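You operate a simulated robot arm through the tools that you are given. There is no shell and no other tool.

You run a simulated robot arm. Do the job below in one go: nothing can be reset, and whatever is moved stays where it is left.

Task
Put things in order on the top of the side table. At the end: the orange stamp (marked "MEND") stands on top of the white spare radio; the yellow attenuator stands where the purple tester cartridge stood; the purple tester cartridge stands where the grey insert stood; the grey insert from the top of the side table is on the brown carton (marked "CAPS"); whatever was shut is shut again. Leave all else as you found it, and nothing knocked over.

It is judged by the outcome, as a careful person would: the job done as asked, and still so three seconds after it is handed in. It fails if anything else is knocked over, pushed out of place, dropped, spilled or broken. Lids that push on must go on centred and level and be pressed home; caps that screw on are set level and turned clockwise until they are tight.

Robot
A 7-joint arm with a two-finger parallel gripper, fixed in place. Base frame: the origin is at the foot of the arm, x ahead of it, y to its left, z up; the work surface is at about z = 0. Readings come in m, rad, newtons and seconds.
With the tool pointing down near the work surface it reaches from about 0.22 to 0.58 m from the base axis. Its first joint turns from -1.152 to 1.152 rad. Payload 2.5 kg.
The tool frame sits at the grasp point between the pads (the TCP): z along the fingers, y along the line on which they close. The tips reach 0.023 m beyond it. The gripper opens to 0.094 m. The fingers are 0.038 m wide and 0.01 m thick; the gripper's body (0.054 by 0.096 m) begins 0.039 m behind the TCP.
Orientation is that of the tool frame in the base frame, as a unit quaternion [x, y, z, w]. With the fingers straight down and closing along the base's y, the tool's x points along the base's -x, its y along +y and its z along -z.

Tools
- The arm moves only by the tool nudge_tool. Its argument "targets" is a list of rows, each a list of 7 numbers: the turn, a rotation vector about the tool's x, y, z in rad, then the shift along the tool's x, y, z in m, then the opening, from 0 (shut) to 1 (fully open). In form: [[ax, ay, az, tx, ty, tz, claw], ...]. A call has 1 to 20 rows; each row shifts and turns the commanded pose from where the row before left it, along the tool's axes as they then stand. Rows are played at 5 a second. More than 0.05 m and 0.15 rad between two rows, or a gripper value outside its range, and nothing of the call is played. A pose out of reach is approached as far as the arm can. The call stops where the force on the tool passes 40 N (or 10 N more than at its start, if that is more) or the arm is blocked; 0.2 s more then pass. The fingers move at their own pace (about 0.108 m/s each) and stop on an object; they squeeze with about 26 N. The grip force told is the motor's: it shows also when the fingers shut on nothing. Time passes only in rows, and 0.2 s behind the last, so rows that do not move let the fingers close. It gives the time, the measured TCP pose, the force on the tool (base axes), the opening and the grip force at its end, in the units of the frame above (readings bear some noise), with the torque about the TCP (base axes, N m) and any sound that the robot's microphone picked up, and new pictures: "views" is both (left out), scene, wrist or none.
- Cameras (640 x 400 px; columns grow to the right, rows downward): "scene" is fixed at [0.1363, -0.4413, 0.5253]; the picture's right is [0.50, -0.86, 0.00], its down [-0.65, -0.38, -0.67] and it looks along [0.58, 0.33, -0.75] (base axes); focal length 218 px, centre (320, 200). "wrist" rides on the gripper at [0.086, 0.016, -0.075] in the tool frame; the picture's right is [-0.18, 0.98, 0.00], its down [-0.58, -0.11, -0.81] and it looks along [-0.79, -0.15, 0.59] (tool axes); focal length 243 px, centre (320, 200). There is no depth. A picture from a camera that has moved, and an enlarged one, comes with that camera's place and axes in the base frame and with its lens.
- close_up(camera, box): a new picture of the part [left, top, right, bottom] of that camera's present view, enlarged. No time passes.
- close_job(): hands the job in; it is judged then, once.

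Places have to be worked out from the pictures, the camera data and where the tool is seen. Open the gripper and draw the arm clear of the work before you hand the job in, unless the task says otherwise.

The tools are called after "Emit:" by a JSON object that holds its "method" and its "body". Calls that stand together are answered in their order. nudge_tool: Moves the arm, as the interface text tells. Its arguments: {"type":"object","properties":{"targets":{"type":"array"},"views":{"type":"string","enum":["both","scene","wrist","none"]}},"required":["targets"]} The other tools are called the same way: close_up (camera, box) takes an enlarged picture of a part of a camera's view; close_job () hands the job in.

At the start:

```text
time: 0.0
tcp_pos: [0.3456, -0.2075, 0.3357]
tool_rot: [0.0, 1.0, -0.001, 0.0]
wrist_force: [0.5, 0.4, 1.0]
wrist_torque: [-0.01, 0.01, 0.01]
opening: 0.0941
gripper_force: 0.0
```

scene: 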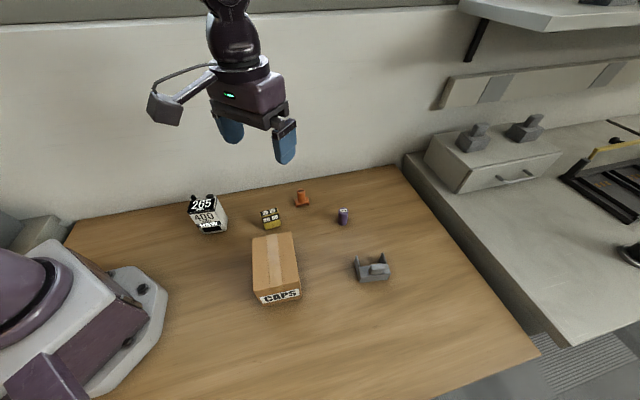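
wrist: 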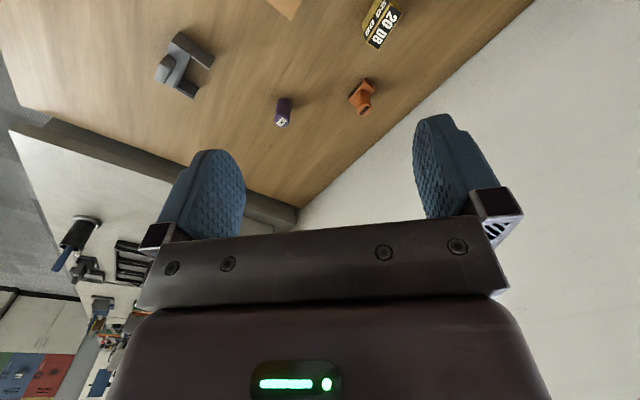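

I'll start by looking closely at the objects on the table before moving anything.

Emit:
{"method": "close_up", "body": {"camera": "scene", "box": [170, 170, 410, 320]}}

Emit:
{"method": "close_up", "body": {"camera": "scene", "box": [170, 175, 300, 256]}}

Emit:
{"method": "close_up", "body": {"camera": "scene", "box": [280, 180, 410, 290]}}

Emit:
{"method": "close_up", "body": {"camera": "wrist", "box": [130, 0, 430, 188]}}

```text
2.67 times, centred on (290, 245) of scene
camera zoom: at [0.1363, -0.4413, 0.5253], right [0.5, -0.86, 0.0], down [-0.65, -0.38, -0.67], along [0.58, 0.33, -0.75], focal length 583 px, centre (400, 80)
```

zoom: 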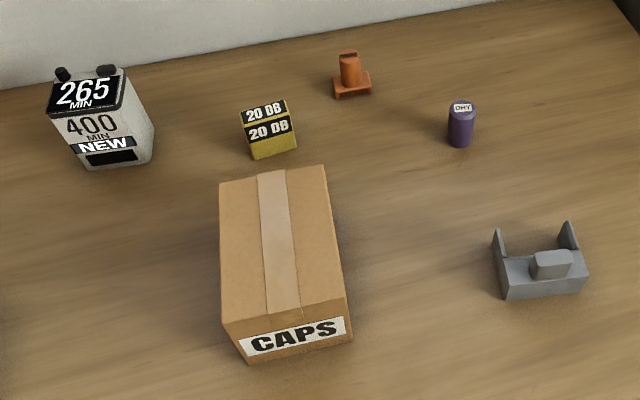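

```text
4.92 times, centred on (235, 216) of scene
camera zoom: at [0.1363, -0.4413, 0.5253], right [0.5, -0.86, 0.0], down [-0.65, -0.38, -0.67], along [0.58, 0.33, -0.75], focal length 1076 px, centre (738, 124)
```

zoom: 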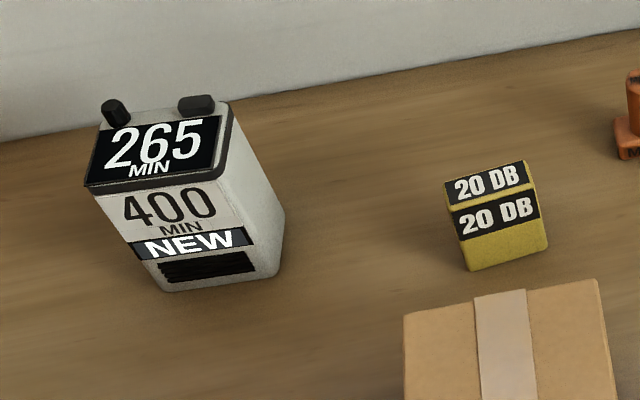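

```text
3.64 times, centred on (345, 235) of scene
camera zoom: at [0.1363, -0.4413, 0.5253], right [0.5, -0.86, 0.0], down [-0.65, -0.38, -0.67], along [0.58, 0.33, -0.75], focal length 794 px, centre (229, 73)
```

zoom: 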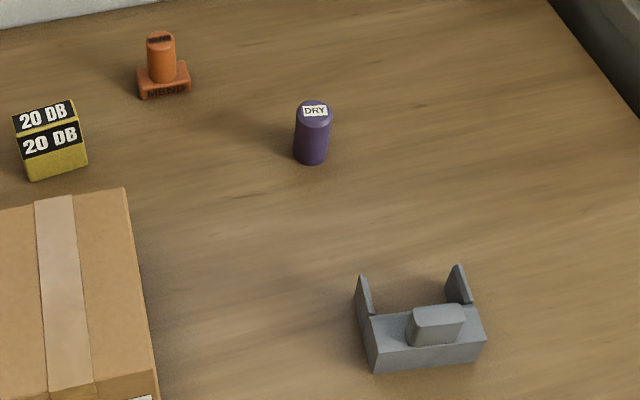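

```text
2.13 times, centred on (280, 94) of wrist
camera zoom: at [0.2584, -0.1911, 0.41], right [0.18, 0.98, 0.0], down [0.58, -0.11, 0.81], along [0.79, -0.15, -0.59], focal length 516 px, centre (405, 426)
```

zoom: 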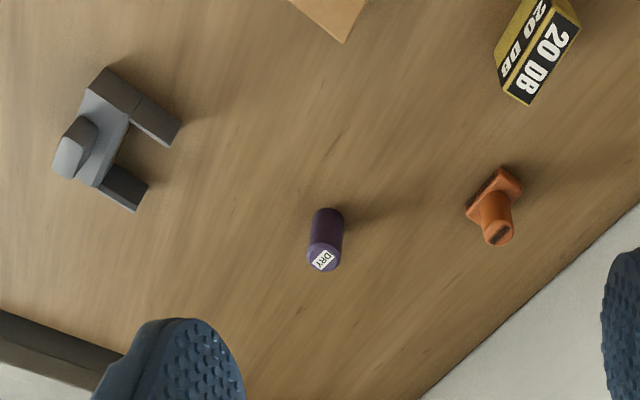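

The scene shows the radio (left), yellow attenuator, carton, orange stamp, purple cartridge and grey U-shaped insert, all loose on the table. I take tighter close-ups of each to measure edges.

Emit:
{"method": "close_up", "body": {"camera": "scene", "box": [345, 245, 401, 289]}}

Emit:
{"method": "close_up", "body": {"camera": "scene", "box": [284, 182, 356, 230]}}

Emit:
{"method": "close_up", "body": {"camera": "scene", "box": [254, 200, 290, 236]}}

Emit:
{"method": "close_up", "body": {"camera": "scene", "box": [180, 186, 240, 240]}}

Emit:
{"method": "close_up", "body": {"camera": "wrist", "box": [140, 20, 230, 110]}}

Emit:
{"method": "close_up", "body": {"camera": "wrist", "box": [260, 60, 400, 150]}}

```text
9.09 times, centred on (373, 267) of scene
camera zoom: at [0.1363, -0.4413, 0.5253], right [0.5, -0.86, 0.0], down [-0.65, -0.38, -0.67], along [0.58, 0.33, -0.75], focal length 1986 px, centre (-162, -409)
```

zoom: 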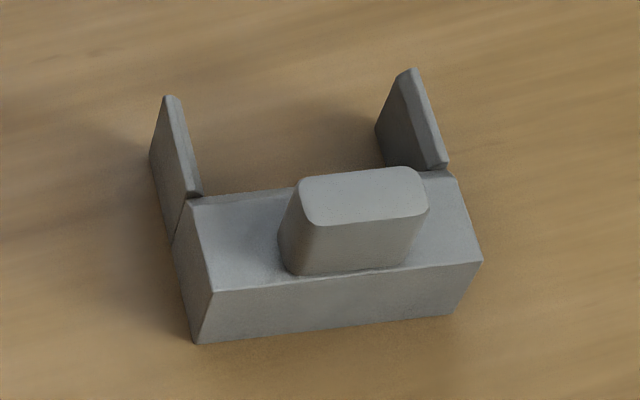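

```text
8.33 times, centred on (320, 206) of scene
camera zoom: at [0.1363, -0.4413, 0.5253], right [0.5, -0.86, 0.0], down [-0.65, -0.38, -0.67], along [0.58, 0.33, -0.75], focal length 1820 px, centre (320, 150)
```

zoom: 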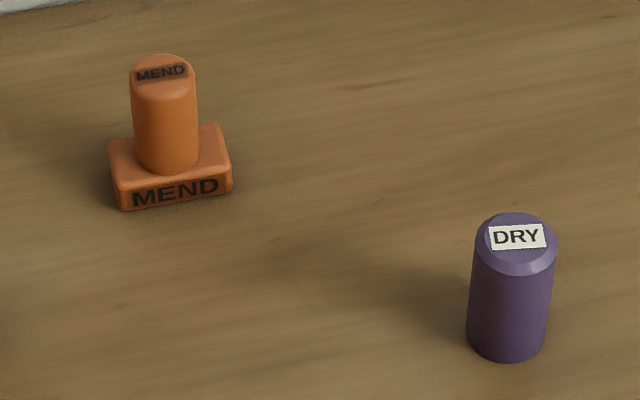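

```text
11.11 times, centred on (272, 218) of scene
camera zoom: at [0.1363, -0.4413, 0.5253], right [0.5, -0.86, 0.0], down [-0.65, -0.38, -0.67], along [0.58, 0.33, -0.75], focal length 2427 px, centre (853, 0)
```

zoom: 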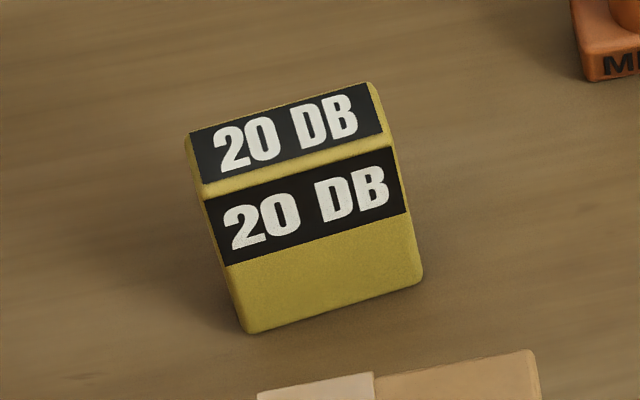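

```text
7.41 times, centred on (210, 213) of scene
camera zoom: at [0.1363, -0.4413, 0.5253], right [0.5, -0.86, 0.0], down [-0.65, -0.38, -0.67], along [0.58, 0.33, -0.75], focal length 1618 px, centre (1135, 104)
```

zoom: 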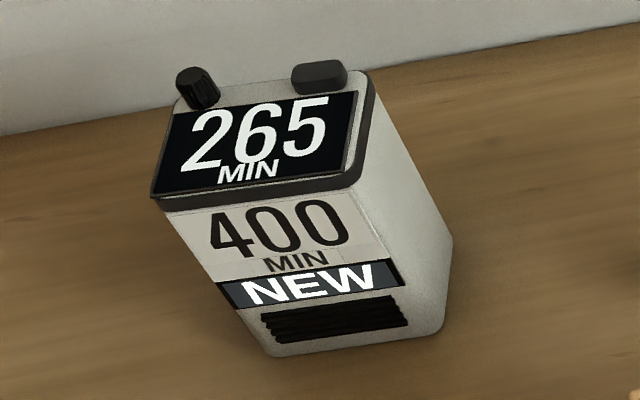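

```text
4.44 times, centred on (185, 65) of wrist
camera zoom: at [0.2584, -0.1911, 0.41], right [0.18, 0.98, 0.0], down [0.58, -0.11, 0.81], along [0.79, -0.15, -0.59], focal length 1078 px, centre (920, 800)
```

zoom: 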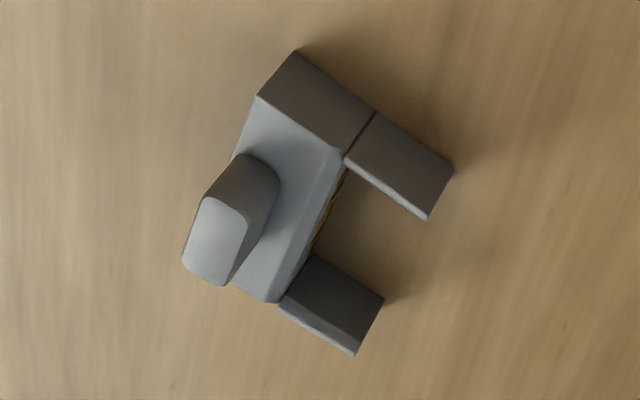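

```text
4.44 times, centred on (330, 105) of wrist
camera zoom: at [0.2584, -0.1911, 0.41], right [0.18, 0.98, 0.0], down [0.58, -0.11, 0.81], along [0.79, -0.15, -0.59], focal length 1078 px, centre (276, 622)
```

zoom: 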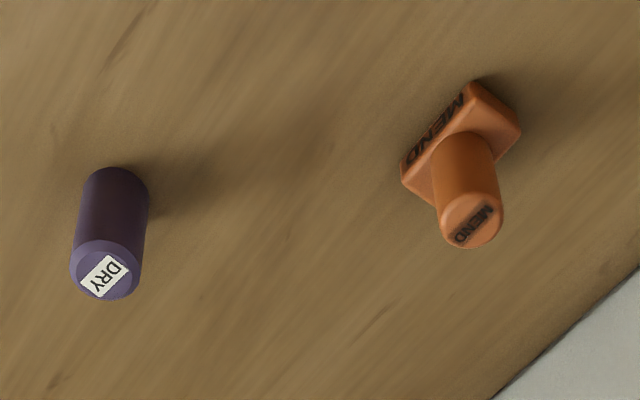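

From the close-ups I judge: insert tab at about (0.387, -0.445), tab top z≈0.062, bar top 0.033, long side along about -53.5°. The other places: purple (0.50, -0.306), yellow (0.388, -0.135), stamp (0.501, -0.163), radio top (0.30, 0.009, 0.094) and carton top (0.275, -0.248, 0.095). I turn the gripper by 0.936 rad so that it closes across the thin side of the tab, and go above it.

Emit:
{"method": "nudge_tool", "body": {"targets": [[0, 0, 0.1337, 0, 0, 0, 1], [0, 0, 0.1337, 0, 0, 0, 1], [0, 0, 0.1337, 0, 0, 0, 1], [0, 0, 0.1337, 0, 0, 0, 1], [0, 0, 0.1337, 0, 0, 0, 1], [0, 0, 0.1337, 0, 0, 0, 1], [0, 0, 0.1337, 0, 0, 0, 1], [0, 0, 0, -0.0308, -0.0153, 0.0251, 1], [0, 0, 0, -0.0308, -0.0153, 0.0251, 1], [0, 0, 0, -0.0308, -0.0153, 0.0251, 1], [0, 0, 0, -0.0308, -0.0153, 0.0251, 1], [0, 0, 0, -0.0308, -0.0153, 0.0251, 1], [0, 0, 0, -0.0308, -0.0153, 0.0251, 1], [0, 0, 0, -0.0308, -0.0153, 0.0251, 1], [0, 0, 0, 0, 0, 0, 1]], "views": "both"}}

```text
time: 3.2
tcp_pos: [0.3869, -0.4454, 0.1615]
tool_rot: [0.451, 0.893, 0.0, -0.001]
wrist_force: [-0.2, 0.5, 1.4]
wrist_torque: [0.04, 0.0, 0.0]
opening: 0.0938
gripper_force: 0.2
camera wrist: at [0.348, -0.365, 0.236], right [0.9, 0.43, 0.0], down [0.26, -0.53, 0.81], along [0.35, -0.73, -0.59], focal length 243 px, centre (320, 200)
```

scene: 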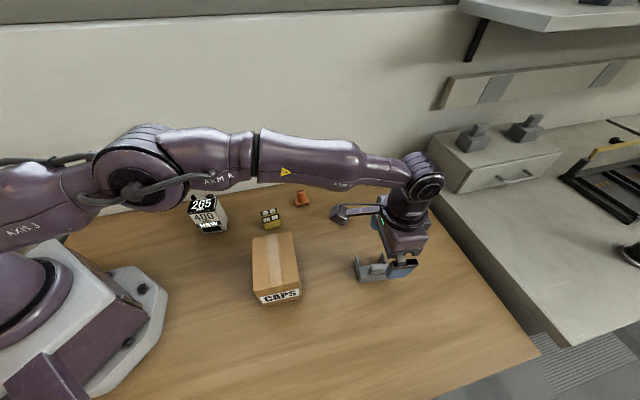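
wrist: 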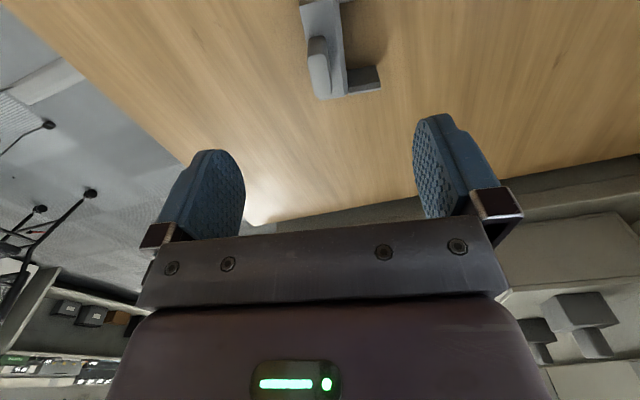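

The arm reached (0.387, -0.445, 0.16) with the reach to spare. I look closer at the insert from the wrist to check the tab's place relative to the fingers.

Emit:
{"method": "close_up", "body": {"camera": "wrist", "box": [260, 0, 420, 100]}}

Emit:
{"method": "close_up", "body": {"camera": "scene", "box": [340, 190, 440, 290]}}

```text
4.00 times, centred on (340, 50) of wrist
camera zoom: at [0.348, -0.365, 0.236], right [0.9, 0.43, 0.0], down [0.26, -0.53, 0.81], along [0.35, -0.73, -0.59], focal length 970 px, centre (240, 800)
```

zoom: 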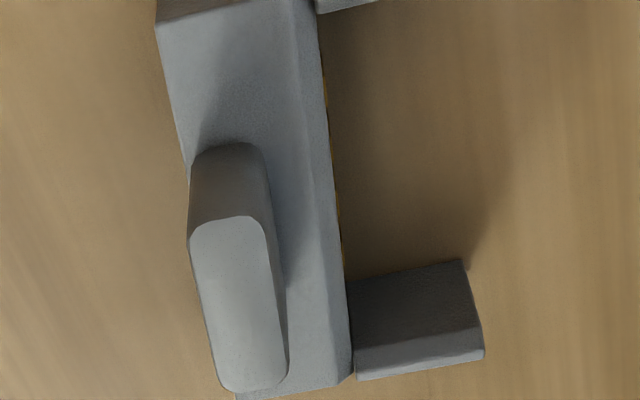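

```text
4.00 times, centred on (390, 240) of scene
camera zoom: at [0.1363, -0.4413, 0.5253], right [0.5, -0.86, 0.0], down [-0.65, -0.38, -0.67], along [0.58, 0.33, -0.75], focal length 874 px, centre (40, 40)
```

zoom: 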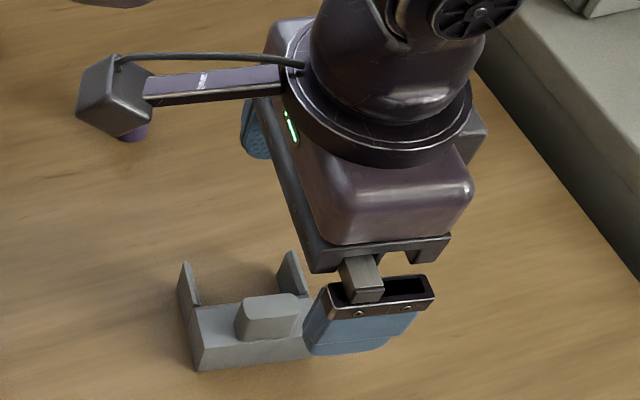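

The wrist view puts the tab centre at about (0.3863, -0.444), well centred between the fingers. I go down to z≈0.061 so the tips stay just above the bar, fingers open.

Emit:
{"method": "nudge_tool", "body": {"targets": [[0, 0, 0, 0.0015, 0, 0.03, 1], [0, 0, 0, 0, 0, 0.03, 1], [0, 0, 0, 0, 0, 0.025, 1], [0, 0, 0, 0, 0, 0.0155, 1], [0, 0, 0, 0, 0, 0, 1]], "views": "both"}}

```text
time: 4.4
tcp_pos: [0.3852, -0.4454, 0.0599]
tool_rot: [0.451, 0.892, 0.0, 0.0]
wrist_force: [0.4, 0.6, 0.2]
wrist_torque: [0.02, -0.02, -0.01]
opening: 0.0939
gripper_force: 0.0
camera wrist: at [0.3466, -0.364, 0.1347], right [0.9, 0.43, 0.0], down [0.26, -0.53, 0.81], along [0.35, -0.73, -0.59], focal length 243 px, centre (320, 200)
```

scene: 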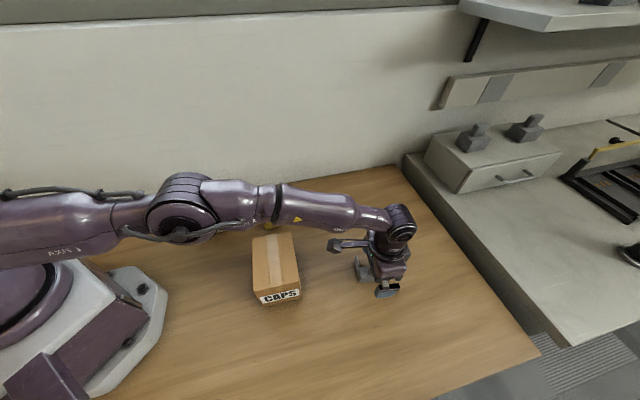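
wrist: 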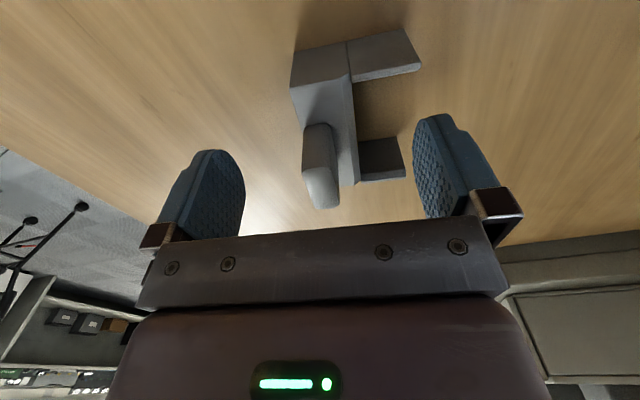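

The tab is between the pads and tips are just above the bar. I close the gripper on it.

Emit:
{"method": "nudge_tool", "body": {"targets": [[0, 0, 0, 0, 0.0012, 0, 0.3], [0, 0, 0, 0, 0, 0, 0], [0, 0, 0, 0, 0, 0, 0], [0, 0, 0, 0, 0, 0, 0], [0, 0, 0, 0, 0, 0, 0]], "views": "both"}}

```text
time: 5.6
tcp_pos: [0.3867, -0.4425, 0.0599]
tool_rot: [0.451, 0.892, 0.0, -0.001]
wrist_force: [0.7, -0.5, 2.1]
wrist_torque: [-0.05, -0.04, -0.01]
opening: 0.0134
gripper_force: 25.8
camera wrist: at [0.3485, -0.363, 0.1344], right [0.9, 0.43, 0.0], down [0.26, -0.53, 0.81], along [0.35, -0.73, -0.59], focal length 243 px, centre (320, 200)
```

scene: 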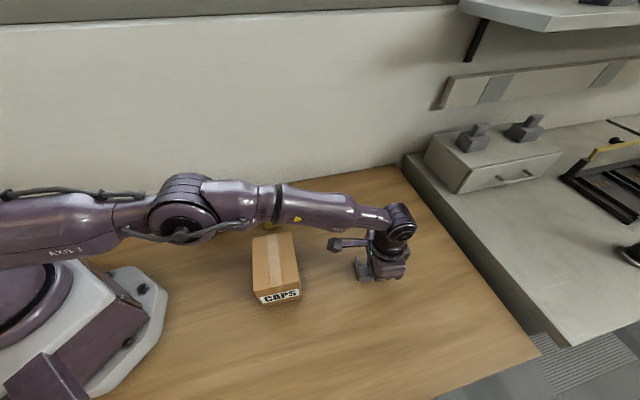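
wrist: 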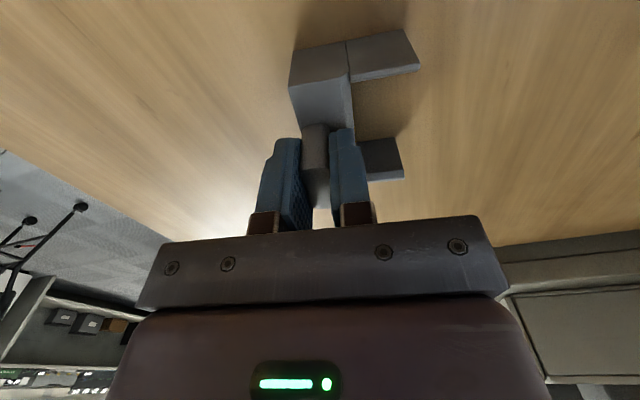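

The tab is held (opening 0.0134, 26 N). I lift straight up to z≈0.21 and zoom on the carton to refine its top.

Emit:
{"method": "nudge_tool", "body": {"targets": [[0, 0, 0, 0, 0, -0.01, 0], [0, 0, 0, 0, 0, -0.03, 0], [0, 0, 0, 0, 0, -0.035, 0], [0, 0, 0, 0, 0, -0.035, 0], [0, 0, 0, 0, 0, -0.035, 0], [0, 0, 0, 0, 0, 0, 0]], "views": "both"}}

Emit:
{"method": "close_up", "body": {"camera": "scene", "box": [240, 222, 312, 312]}}

```text
time: 7.0
tcp_pos: [0.384, -0.4426, 0.2051]
tool_rot: [0.451, 0.892, 0.0, 0.0]
wrist_force: [-0.2, 1.1, -1.0]
wrist_torque: [0.03, 0.01, 0.02]
opening: 0.0135
gripper_force: 26.2
camera wrist: at [0.346, -0.3628, 0.2796], right [0.9, 0.43, 0.0], down [0.26, -0.53, 0.81], along [0.35, -0.73, -0.59], focal length 243 px, centre (320, 200)
```

scene: 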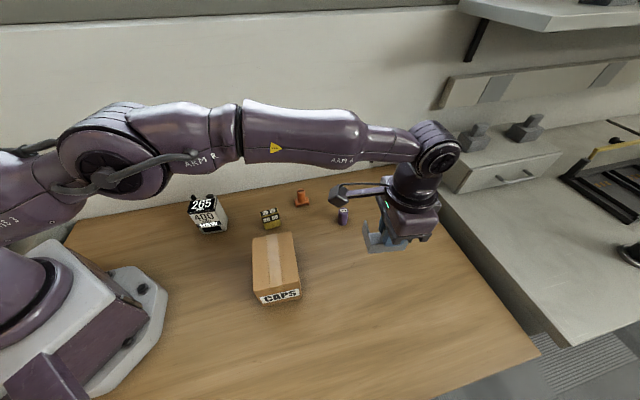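
wrist: 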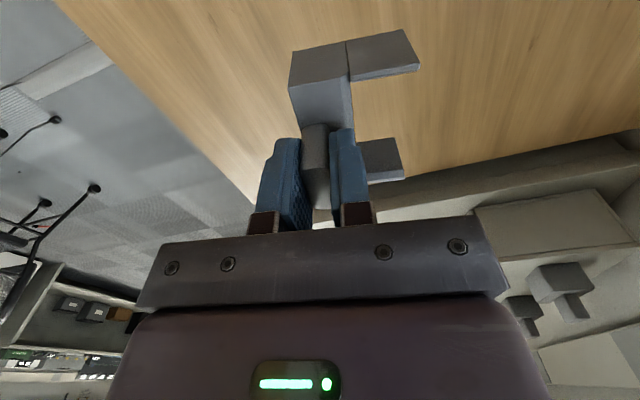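

```text
4.44 times, centred on (276, 267) of scene
camera zoom: at [0.1363, -0.4413, 0.5253], right [0.5, -0.86, 0.0], down [-0.65, -0.38, -0.67], along [0.58, 0.33, -0.75], focal length 971 px, centre (516, -98)
```

zoom: 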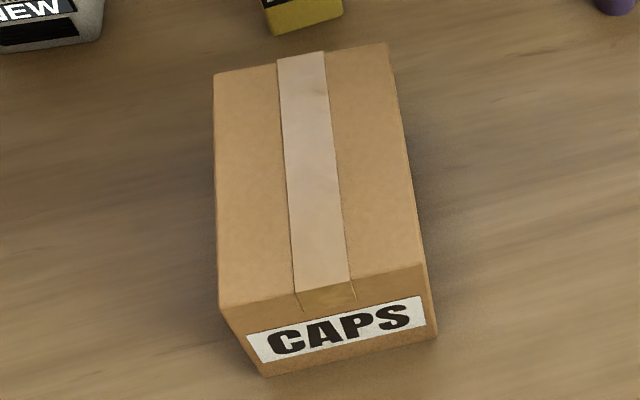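

The insert came up cleanly. Carton top: centre about (0.274, -0.249), top z≈0.098, long axis at 43.4°. I turn the insert by -0.12 rad to square it with the carton and carry it above the carton.

Emit:
{"method": "nudge_tool", "body": {"targets": [[0, 0, -0.06, 0, 0, 0, 0], [0, 0, -0.06, 0, 0, 0, 0], [0, 0, 0, 0.0361, 0.0059, 0, 0], [0, 0, 0, 0.0361, 0.0059, 0, 0], [0, 0, 0, 0.0361, 0.0059, 0, 0], [0, 0, 0, 0.0361, 0.0059, 0, 0], [0, 0, 0, 0.0361, 0.0059, 0, 0], [0, 0, 0, 0.0361, 0.0059, 0, 0], [0, 0, 0, 0, 0, 0.02, 0], [0, 0, 0, 0, 0, 0, 0]], "views": "both"}}

Emit:
{"method": "close_up", "body": {"camera": "scene", "box": [230, 190, 330, 310]}}

```text
time: 9.2
tcp_pos: [0.2624, -0.262, 0.1845]
tool_rot: [0.397, 0.918, 0.001, 0.0]
wrist_force: [0.2, 0.0, 0.0]
wrist_torque: [0.06, 0.05, -0.03]
opening: 0.0133
gripper_force: 26.1
camera wrist: at [0.2146, -0.1865, 0.2594], right [0.84, 0.54, 0.0], down [0.32, -0.5, 0.81], along [0.44, -0.68, -0.59], focal length 243 px, centre (320, 200)
```

scene: 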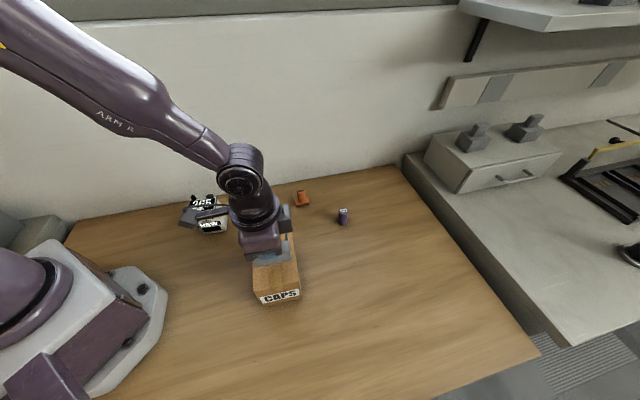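
wrist: 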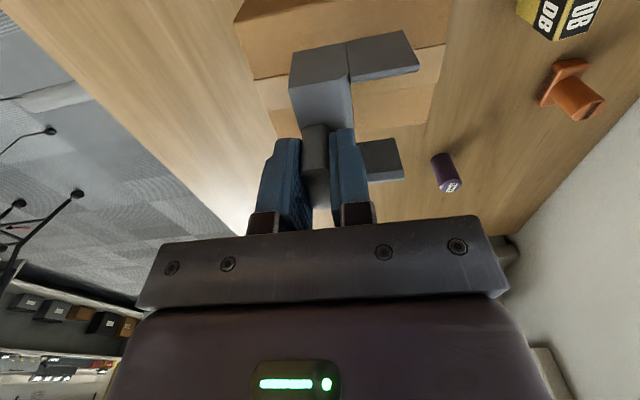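

```text
3.33 times, centred on (280, 250) of scene
camera zoom: at [0.1363, -0.4413, 0.5253], right [0.5, -0.86, 0.0], down [-0.65, -0.38, -0.67], along [0.58, 0.33, -0.75], focal length 728 px, centre (453, 33)
```

zoom: 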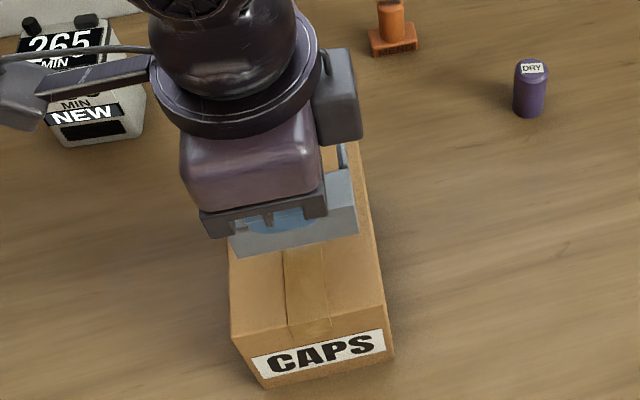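

The insert hangs over the carton's middle, squared with it. I descend most of the way, expecting contact at TCP z≈0.158.

Emit:
{"method": "nudge_tool", "body": {"targets": [[0, 0, 0, 0, 0, 0.012, 0], [0, 0, 0, 0, 0, 0.006, 0], [0, 0, 0, 0, 0, 0.004, 0], [0, 0, 0, 0, 0, 0, 0]], "views": "none"}}

Emit:
{"method": "close_up", "body": {"camera": "wrist", "box": [200, 0, 460, 200]}}

Emit:
{"method": "close_up", "body": {"camera": "scene", "box": [240, 220, 310, 310]}}

```text
time: 10.2
tcp_pos: [0.263, -0.2621, 0.1627]
tool_rot: [0.396, 0.918, -0.001, 0.001]
wrist_force: [-0.3, -0.1, -0.8]
wrist_torque: [-0.01, 0.03, 0.01]
opening: 0.0134
gripper_force: 26.0
```

```text
2.00 times, centred on (330, 100) of wrist
camera zoom: at [0.2156, -0.1863, 0.2371], right [0.84, 0.54, 0.0], down [0.32, -0.5, 0.81], along [0.44, -0.68, -0.59], focal length 485 px, centre (300, 400)
```

zoom: 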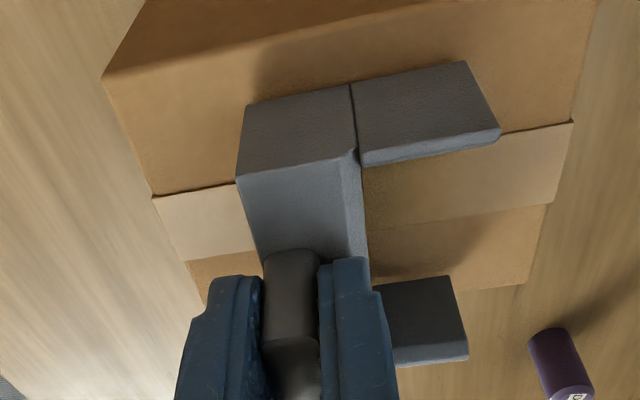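

```text
4.44 times, centred on (275, 265) of scene
camera zoom: at [0.1363, -0.4413, 0.5253], right [0.5, -0.86, 0.0], down [-0.65, -0.38, -0.67], along [0.58, 0.33, -0.75], focal length 971 px, centre (520, -89)
```

zoom: 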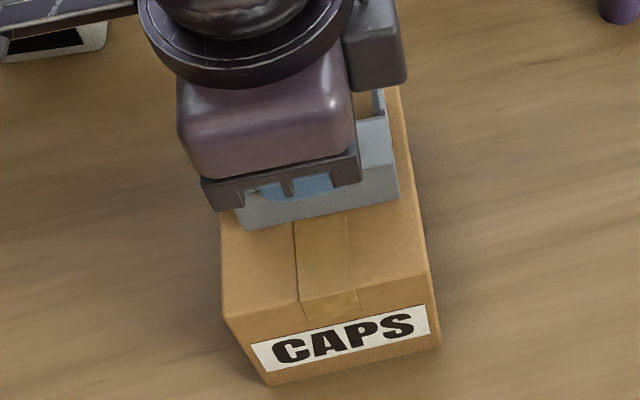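

Insert hovers a few mm above, well inside the carton's top on all sides. I lower in 1.5 mm steps and watch the force.

Emit:
{"method": "nudge_tool", "body": {"targets": [[0, 0, 0, 0, 0, 0.0015, 0], [0, 0, 0, 0, 0, 0.0015, 0], [0, 0, 0, 0, 0, 0, 0]], "views": "none"}}

Emit:
{"method": "close_up", "body": {"camera": "wrist", "box": [280, 0, 460, 140]}}

```text
time: 11.0
tcp_pos: [0.2641, -0.2617, 0.1602]
tool_rot: [0.397, 0.918, 0.0, 0.001]
wrist_force: [-0.4, 1.3, 4.6]
wrist_torque: [-0.01, -0.06, -0.02]
opening: 0.0134
gripper_force: 26.3
```

```text
2.86 times, centred on (370, 70) of wrist
camera zoom: at [0.2168, -0.187, 0.2343], right [0.84, 0.54, 0.0], down [0.32, -0.5, 0.81], along [0.44, -0.68, -0.59], focal length 693 px, centre (177, 571)
```

zoom: 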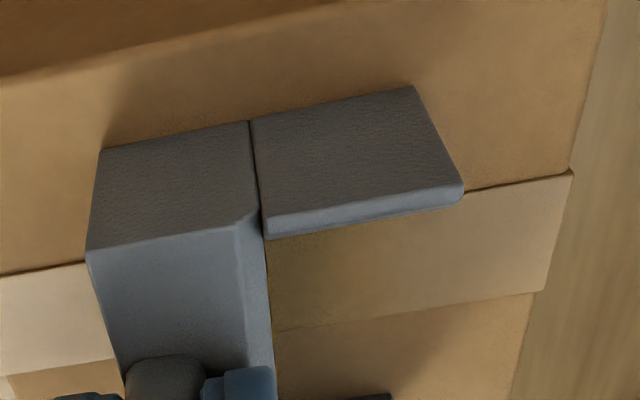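

Upward force of 4.6 N says the insert has touched the carton. One more millimetre to make sure it is seated.

Emit:
{"method": "nudge_tool", "body": {"targets": [[0, 0, 0, 0, 0, 0.001, 0], [0, 0, 0, 0, 0, 0, 0]], "views": "none"}}

```text
time: 11.6
tcp_pos: [0.265, -0.262, 0.1583]
tool_rot: [0.397, 0.918, -0.001, 0.002]
wrist_force: [-3.4, 1.2, 22.3]
wrist_torque: [0.03, 0.0, 0.06]
opening: 0.0136
gripper_force: 25.9
```

Firm contact (22 N). I ease off a millimetre, open the fingers and lift straight up.

Emit:
{"method": "nudge_tool", "body": {"targets": [[0, 0, 0, 0, 0, -0.001, 0], [0, 0, 0, 0, 0, 0, 0.3], [0, 0, 0, 0, 0, 0, 0.5], [0, 0, 0, 0, 0, 0, 0.5], [0, 0, 0, 0, 0, -0.01, 0.5], [0, 0, 0, 0, 0, -0.03, 0.5], [0, 0, 0, 0, 0, -0.04, 0.5], [0, 0, 0, 0, 0, -0.04, 0.5], [0, 0, 0, 0, 0, 0, 1]], "views": "both"}}

Emit:
{"method": "close_up", "body": {"camera": "wrist", "box": [200, 0, 460, 200]}}

```text
time: 13.6
tcp_pos: [0.2601, -0.2605, 0.2781]
tool_rot: [0.396, 0.918, 0.0, 0.0]
wrist_force: [-0.6, -0.2, -0.4]
wrist_torque: [-0.04, 0.0, -0.01]
opening: 0.0941
gripper_force: 0.1
camera wrist: at [0.2133, -0.1865, 0.3529], right [0.84, 0.54, 0.0], down [0.32, -0.5, 0.81], along [0.43, -0.68, -0.59], focal length 243 px, centre (320, 200)
```

scene: 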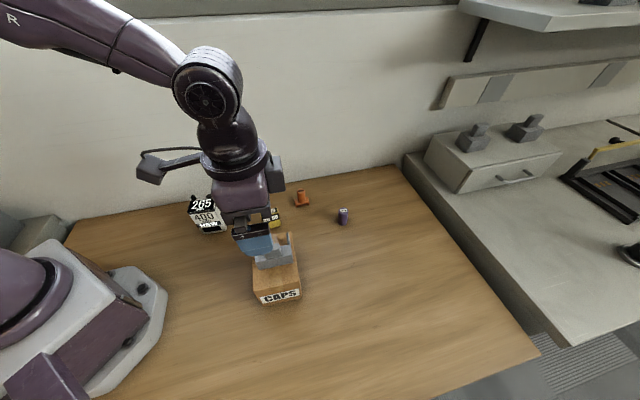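
wrist: 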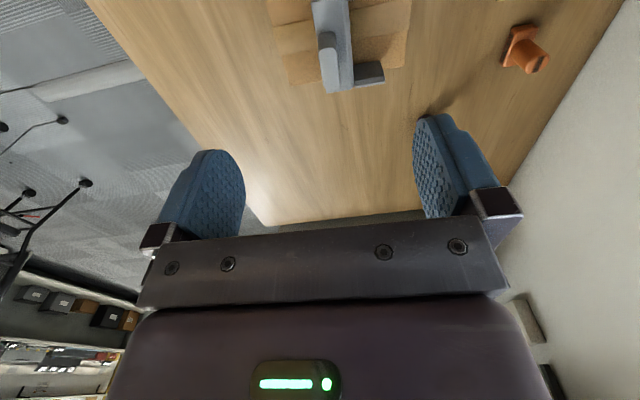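

```text
2.00 times, centred on (330, 100) of wrist
camera zoom: at [0.2133, -0.1865, 0.3529], right [0.84, 0.54, 0.0], down [0.32, -0.5, 0.81], along [0.43, -0.68, -0.59], focal length 485 px, centre (300, 400)
```

zoom: 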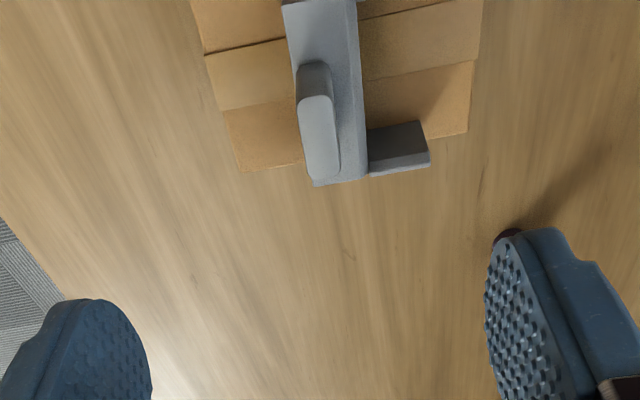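

The insert rests flat on the carton. Next is the purple cartridge at about (0.5005, -0.306): I turn to ψ≈0.549 (closing tangentially) and move above it.

Emit:
{"method": "nudge_tool", "body": {"targets": [[0, 0, -0.1325, 0, 0, 0, 1], [0, 0, -0.1325, 0, 0, 0, 1], [0, 0, 0, -0.0327, 0.0124, 0.01, 1], [0, 0, 0, -0.0327, 0.0124, 0.0197, 1], [0, 0, 0, -0.0327, 0.0124, 0.0197, 1], [0, 0, 0, -0.0327, 0.0124, 0.0197, 1], [0, 0, 0, -0.0327, 0.0124, 0.0197, 1], [0, 0, 0, -0.0327, 0.0124, 0.0197, 1], [0, 0, 0, -0.0327, 0.0124, 0.0197, 1], [0, 0, 0, 0, 0, 0, 1]], "views": "both"}}

Emit:
{"method": "close_up", "body": {"camera": "wrist", "box": [260, 0, 400, 120]}}

Emit:
{"method": "close_up", "body": {"camera": "scene", "box": [240, 200, 340, 310]}}

```text
time: 15.8
tcp_pos: [0.5024, -0.3027, 0.1527]
tool_rot: [0.272, 0.962, 0.001, -0.002]
wrist_force: [0.9, -0.7, -0.2]
wrist_torque: [-0.04, 0.01, 0.02]
opening: 0.0938
gripper_force: 0.1
camera wrist: at [0.4373, -0.2436, 0.2263], right [0.67, 0.74, 0.0], down [0.44, -0.4, 0.81], along [0.6, -0.54, -0.59], focal length 243 px, centre (320, 200)
```

scene: 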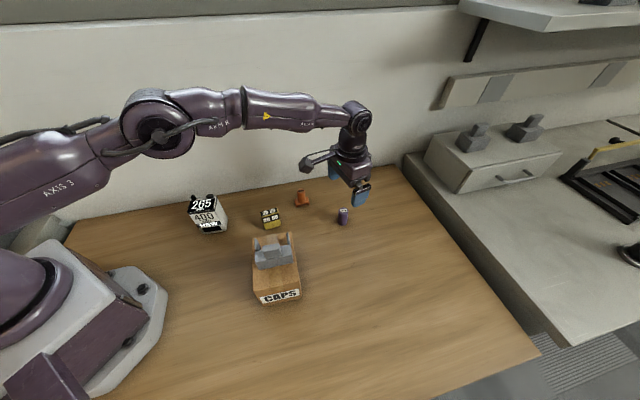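
wrist: 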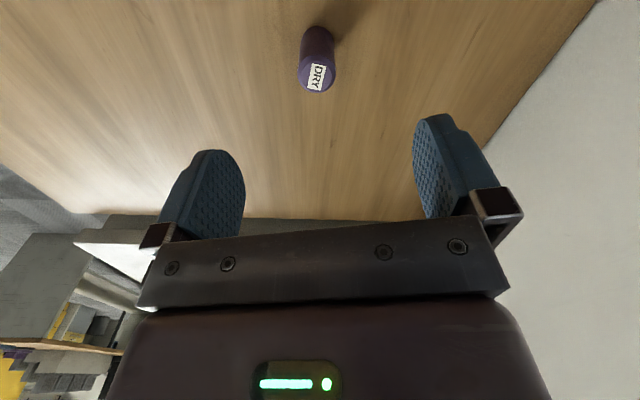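

```text
3.33 times, centred on (330, 60) of wrist
camera zoom: at [0.4373, -0.2436, 0.2263], right [0.67, 0.74, 0.0], down [0.44, -0.4, 0.81], along [0.6, -0.54, -0.59], focal length 809 px, centre (287, 667)
```

zoom: 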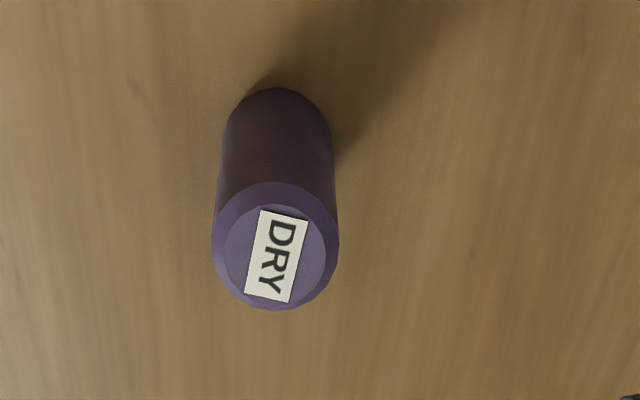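

```text
3.64 times, centred on (290, 255) of scene
camera zoom: at [0.1363, -0.4413, 0.5253], right [0.5, -0.86, 0.0], down [-0.65, -0.38, -0.67], along [0.58, 0.33, -0.75], focal length 794 px, centre (429, 0)
```

zoom: 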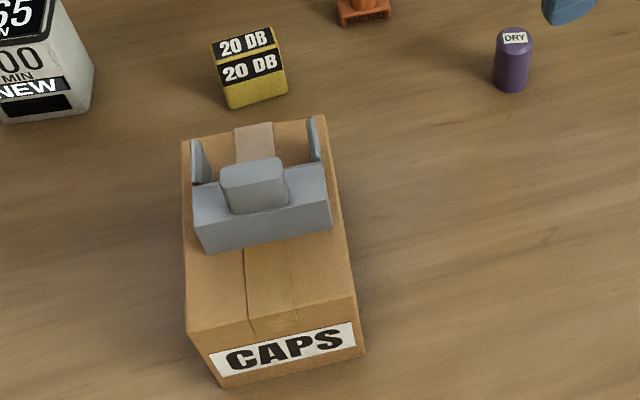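

The insert is well seated on the carton. The wrist view puts the purple cartridge at about (0.4985, -0.3025), so I correct by 4 mm and go down to z≈0.035.

Emit:
{"method": "nudge_tool", "body": {"targets": [[0, 0, 0, 0.0034, -0.0019, 0.03, 1], [0, 0, 0, 0, 0, 0.035, 1], [0, 0, 0, 0, 0, 0.035, 1], [0, 0, 0, 0, 0, 0.0177, 1], [0, 0, 0, 0, 0, 0, 1]], "views": "both"}}

```text
time: 17.0
tcp_pos: [0.5, -0.305, 0.0346]
tool_rot: [0.272, 0.962, 0.0, 0.001]
wrist_force: [0.0, -0.8, -0.3]
wrist_torque: [-0.02, 0.03, -0.06]
opening: 0.0939
gripper_force: 0.0
camera wrist: at [0.4353, -0.2444, 0.1088], right [0.67, 0.74, 0.0], down [0.44, -0.4, 0.81], along [0.6, -0.54, -0.59], focal length 243 px, centre (320, 200)
```

scene: 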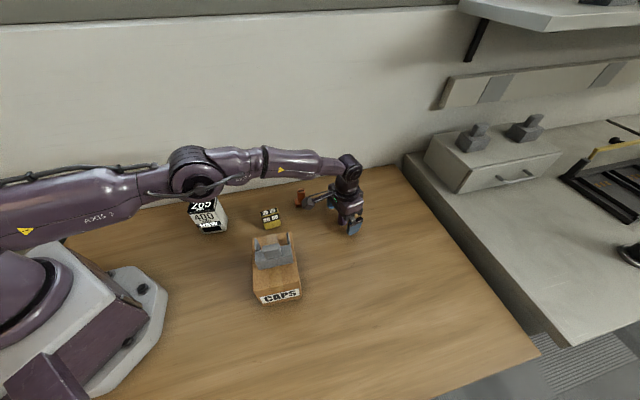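
wrist: 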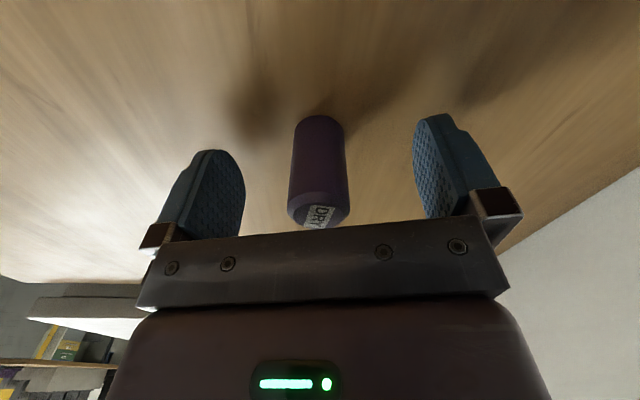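

The cartridge sits between the pads, nearly centred. I close the gripper and then lift slightly to confirm the hold.

Emit:
{"method": "nudge_tool", "body": {"targets": [[0, 0, 0, 0, 0, 0, 0.5], [0, 0, 0, 0, 0, 0, 0], [0, 0, 0, 0, 0, 0, 0], [0, 0, 0, 0, 0, 0, 0], [0, 0, 0, 0, 0, 0, 0]], "views": "both"}}

```text
time: 18.2
tcp_pos: [0.5013, -0.3038, 0.0347]
tool_rot: [0.272, 0.962, 0.0, -0.001]
wrist_force: [-0.4, 0.7, -0.9]
wrist_torque: [0.04, -0.02, 0.0]
opening: 0.0264
gripper_force: 26.2
camera wrist: at [0.4352, -0.2443, 0.1089], right [0.67, 0.74, 0.0], down [0.44, -0.4, 0.81], along [0.6, -0.54, -0.59], focal length 243 px, centre (320, 200)
```

scene: 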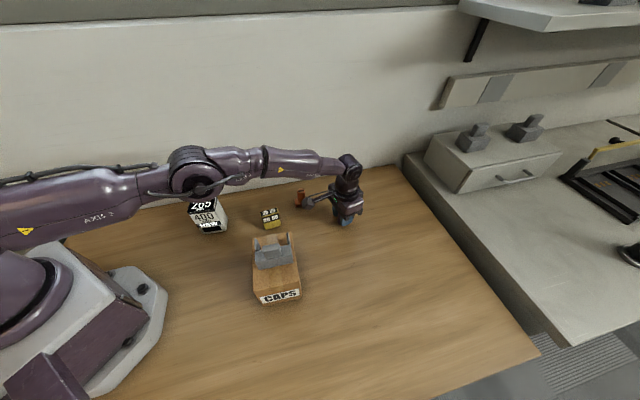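
wrist: 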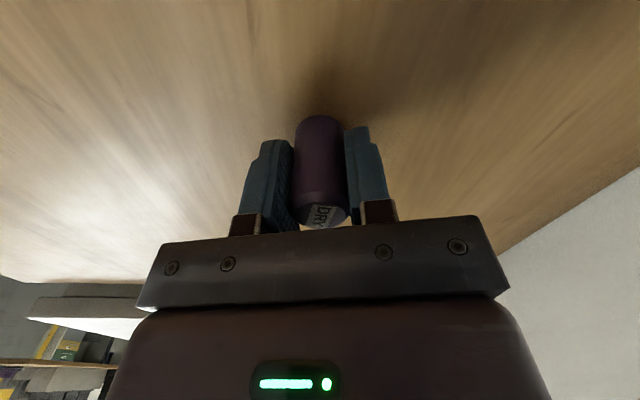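

The cartridge is held (opening 0.0264). I lift it, carry it to where the insert stood (about (0.396, -0.436)), and come down to just above the table.

Emit:
{"method": "nudge_tool", "body": {"targets": [[0, 0, 0, 0, 0, -0.015, 0], [0, 0, 0, 0, 0, -0.035, 0], [0, 0, 0, 0, 0, -0.035, 0], [0, 0, 0, 0.0051, -0.0421, 0, 0], [0, 0, 0, 0.0051, -0.0421, 0, 0], [0, 0, 0, 0.0051, -0.0421, 0, 0], [0, 0, 0, 0.0051, -0.0421, 0, 0], [0, 0, 0, 0, 0, 0.03, 0], [0, 0, 0, 0, 0, 0.03, 0], [0, 0, 0, 0, 0, 0.015, 0], [0, 0, 0, 0, 0, 0.005, 0], [0, 0, 0, 0, 0, 0, 0]], "views": "both"}}

Emit:
{"method": "close_up", "body": {"camera": "wrist", "box": [240, 80, 400, 240]}}

Emit:
{"method": "close_up", "body": {"camera": "scene", "box": [330, 220, 420, 300]}}

```text
time: 20.8
tcp_pos: [0.393, -0.4385, 0.0403]
tool_rot: [0.273, 0.962, 0.0, 0.0]
wrist_force: [0.0, -0.4, -0.8]
wrist_torque: [-0.01, 0.03, -0.02]
opening: 0.0264
gripper_force: 25.7
camera wrist: at [0.328, -0.3787, 0.1136], right [0.67, 0.74, 0.0], down [0.44, -0.4, 0.81], along [0.6, -0.54, -0.59], focal length 243 px, centre (320, 200)
```

scene: 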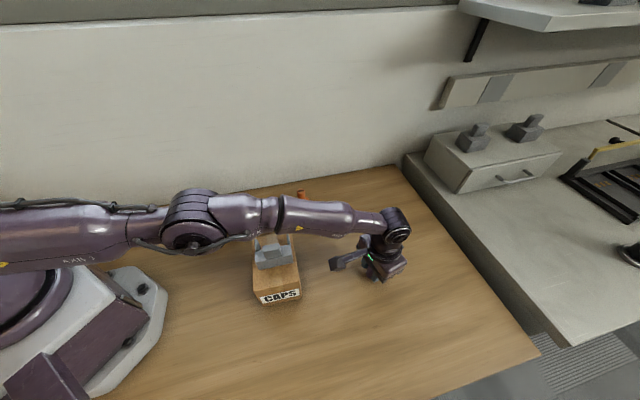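
wrist: 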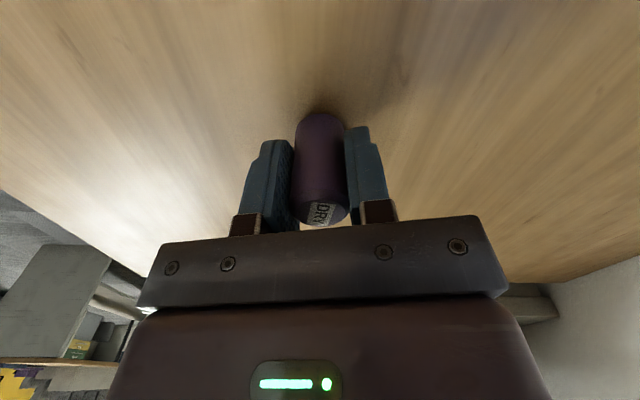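

```text
2.50 times, centred on (320, 160) of wrist
camera zoom: at [0.328, -0.3787, 0.1136], right [0.67, 0.74, 0.0], down [0.44, -0.4, 0.81], along [0.6, -0.54, -0.59], focal length 606 px, centre (320, 300)
```

zoom: 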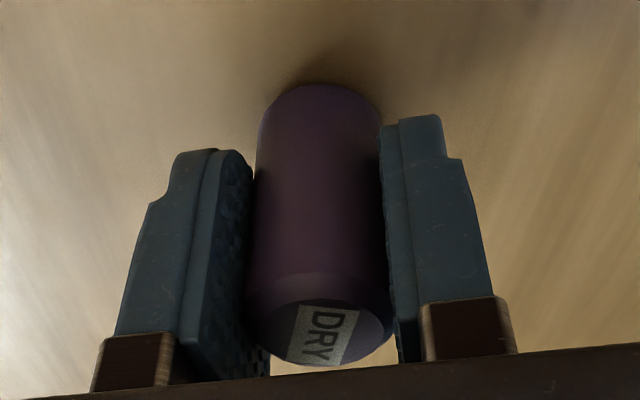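

```text
5.00 times, centred on (375, 260) of scene
camera zoom: at [0.1363, -0.4413, 0.5253], right [0.5, -0.86, 0.0], down [-0.65, -0.38, -0.67], along [0.58, 0.33, -0.75], focal length 1092 px, centre (45, -100)
```

zoom: 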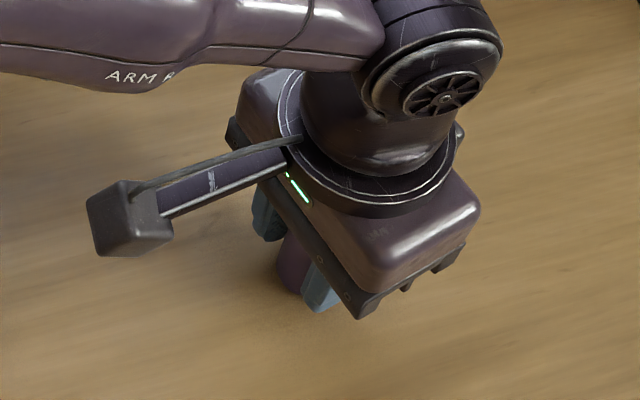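

The cartridge hangs about 5 mm over the table at the insert's old spot. I lower it in small steps watching for contact.

Emit:
{"method": "nudge_tool", "body": {"targets": [[0, 0, 0, -0.0015, 0.0033, 0.002, 0], [0, 0, 0, 0, 0, 0.0015, 0], [0, 0, 0, 0, 0, 0.0012, 0], [0, 0, 0, 0, 0, 0, 0]], "views": "none"}}

```text
time: 21.8
tcp_pos: [0.3979, -0.4386, 0.0359]
tool_rot: [0.272, 0.962, -0.001, 0.001]
wrist_force: [-4.2, 0.8, 12.1]
wrist_torque: [0.07, 0.18, -0.05]
opening: 0.0265
gripper_force: 25.7
```

12 N upward: the cartridge stands on the table. I ease off slightly, open gently and lift clear.

Emit:
{"method": "nudge_tool", "body": {"targets": [[0, 0, 0, 0, 0, -0.0005, 0], [0, 0, 0, 0, 0, 0, 0.35], [0, 0, 0, 0, 0, 0, 0.6], [0, 0, 0, 0, 0, 0, 0.8], [0, 0, 0, 0, 0, -0.01, 0.8], [0, 0, 0, 0, 0, -0.03, 0.8], [0, 0, 0, 0, 0, -0.04, 0.8], [0, 0, 0, 0, 0, -0.04, 1], [0, 0, 0, 0, 0, 0, 1]], "views": "both"}}

Emit:
{"method": "close_up", "body": {"camera": "wrist", "box": [260, 0, 400, 120]}}

Emit:
{"method": "close_up", "body": {"camera": "scene", "box": [330, 200, 430, 300]}}

```text
time: 23.8
tcp_pos: [0.399, -0.4359, 0.156]
tool_rot: [0.271, 0.963, 0.001, -0.001]
wrist_force: [-0.2, -0.1, -0.2]
wrist_torque: [-0.02, 0.03, 0.03]
opening: 0.0939
gripper_force: 0.1
camera wrist: at [0.3339, -0.3771, 0.2305], right [0.67, 0.74, 0.0], down [0.44, -0.4, 0.81], along [0.6, -0.54, -0.59], focal length 243 px, centre (320, 200)
```

scene: 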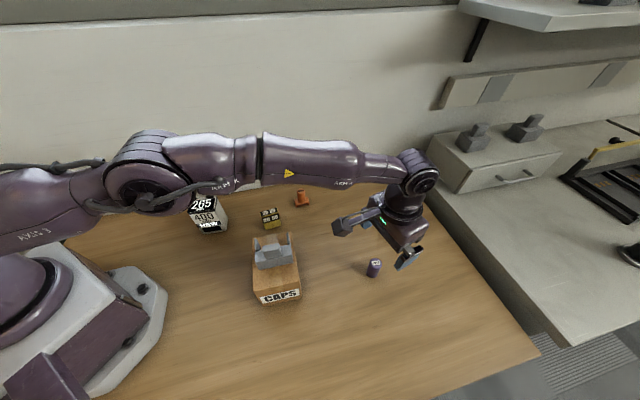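
wrist: 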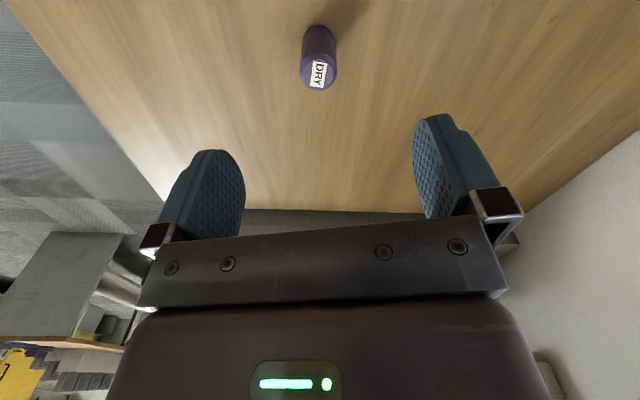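

```text
3.33 times, centred on (330, 60) of wrist
camera zoom: at [0.3339, -0.3771, 0.2305], right [0.67, 0.74, 0.0], down [0.44, -0.4, 0.81], along [0.6, -0.54, -0.59], focal length 809 px, centre (287, 667)
```

zoom: 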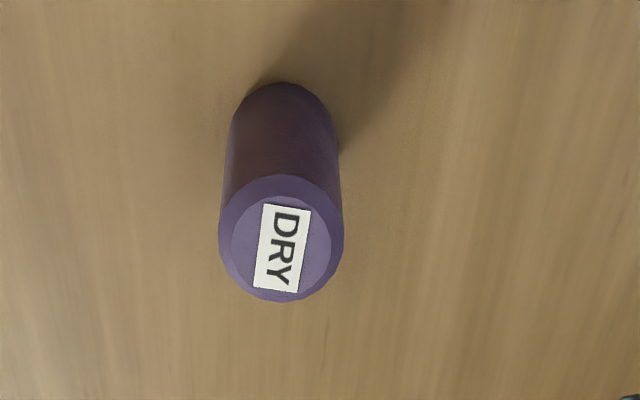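

```text
4.00 times, centred on (380, 250) of scene
camera zoom: at [0.1363, -0.4413, 0.5253], right [0.5, -0.86, 0.0], down [-0.65, -0.38, -0.67], along [0.58, 0.33, -0.75], focal length 874 px, centre (80, 0)
```

zoom: 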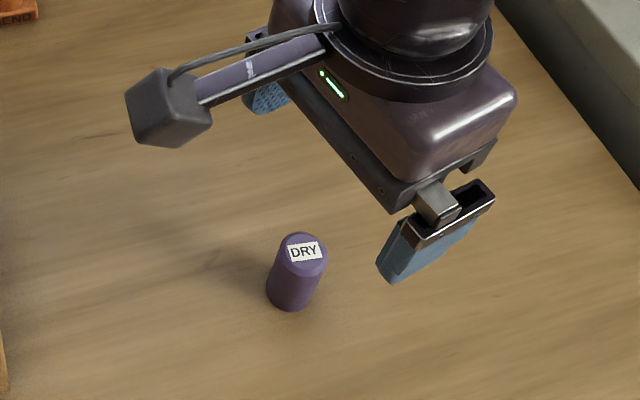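

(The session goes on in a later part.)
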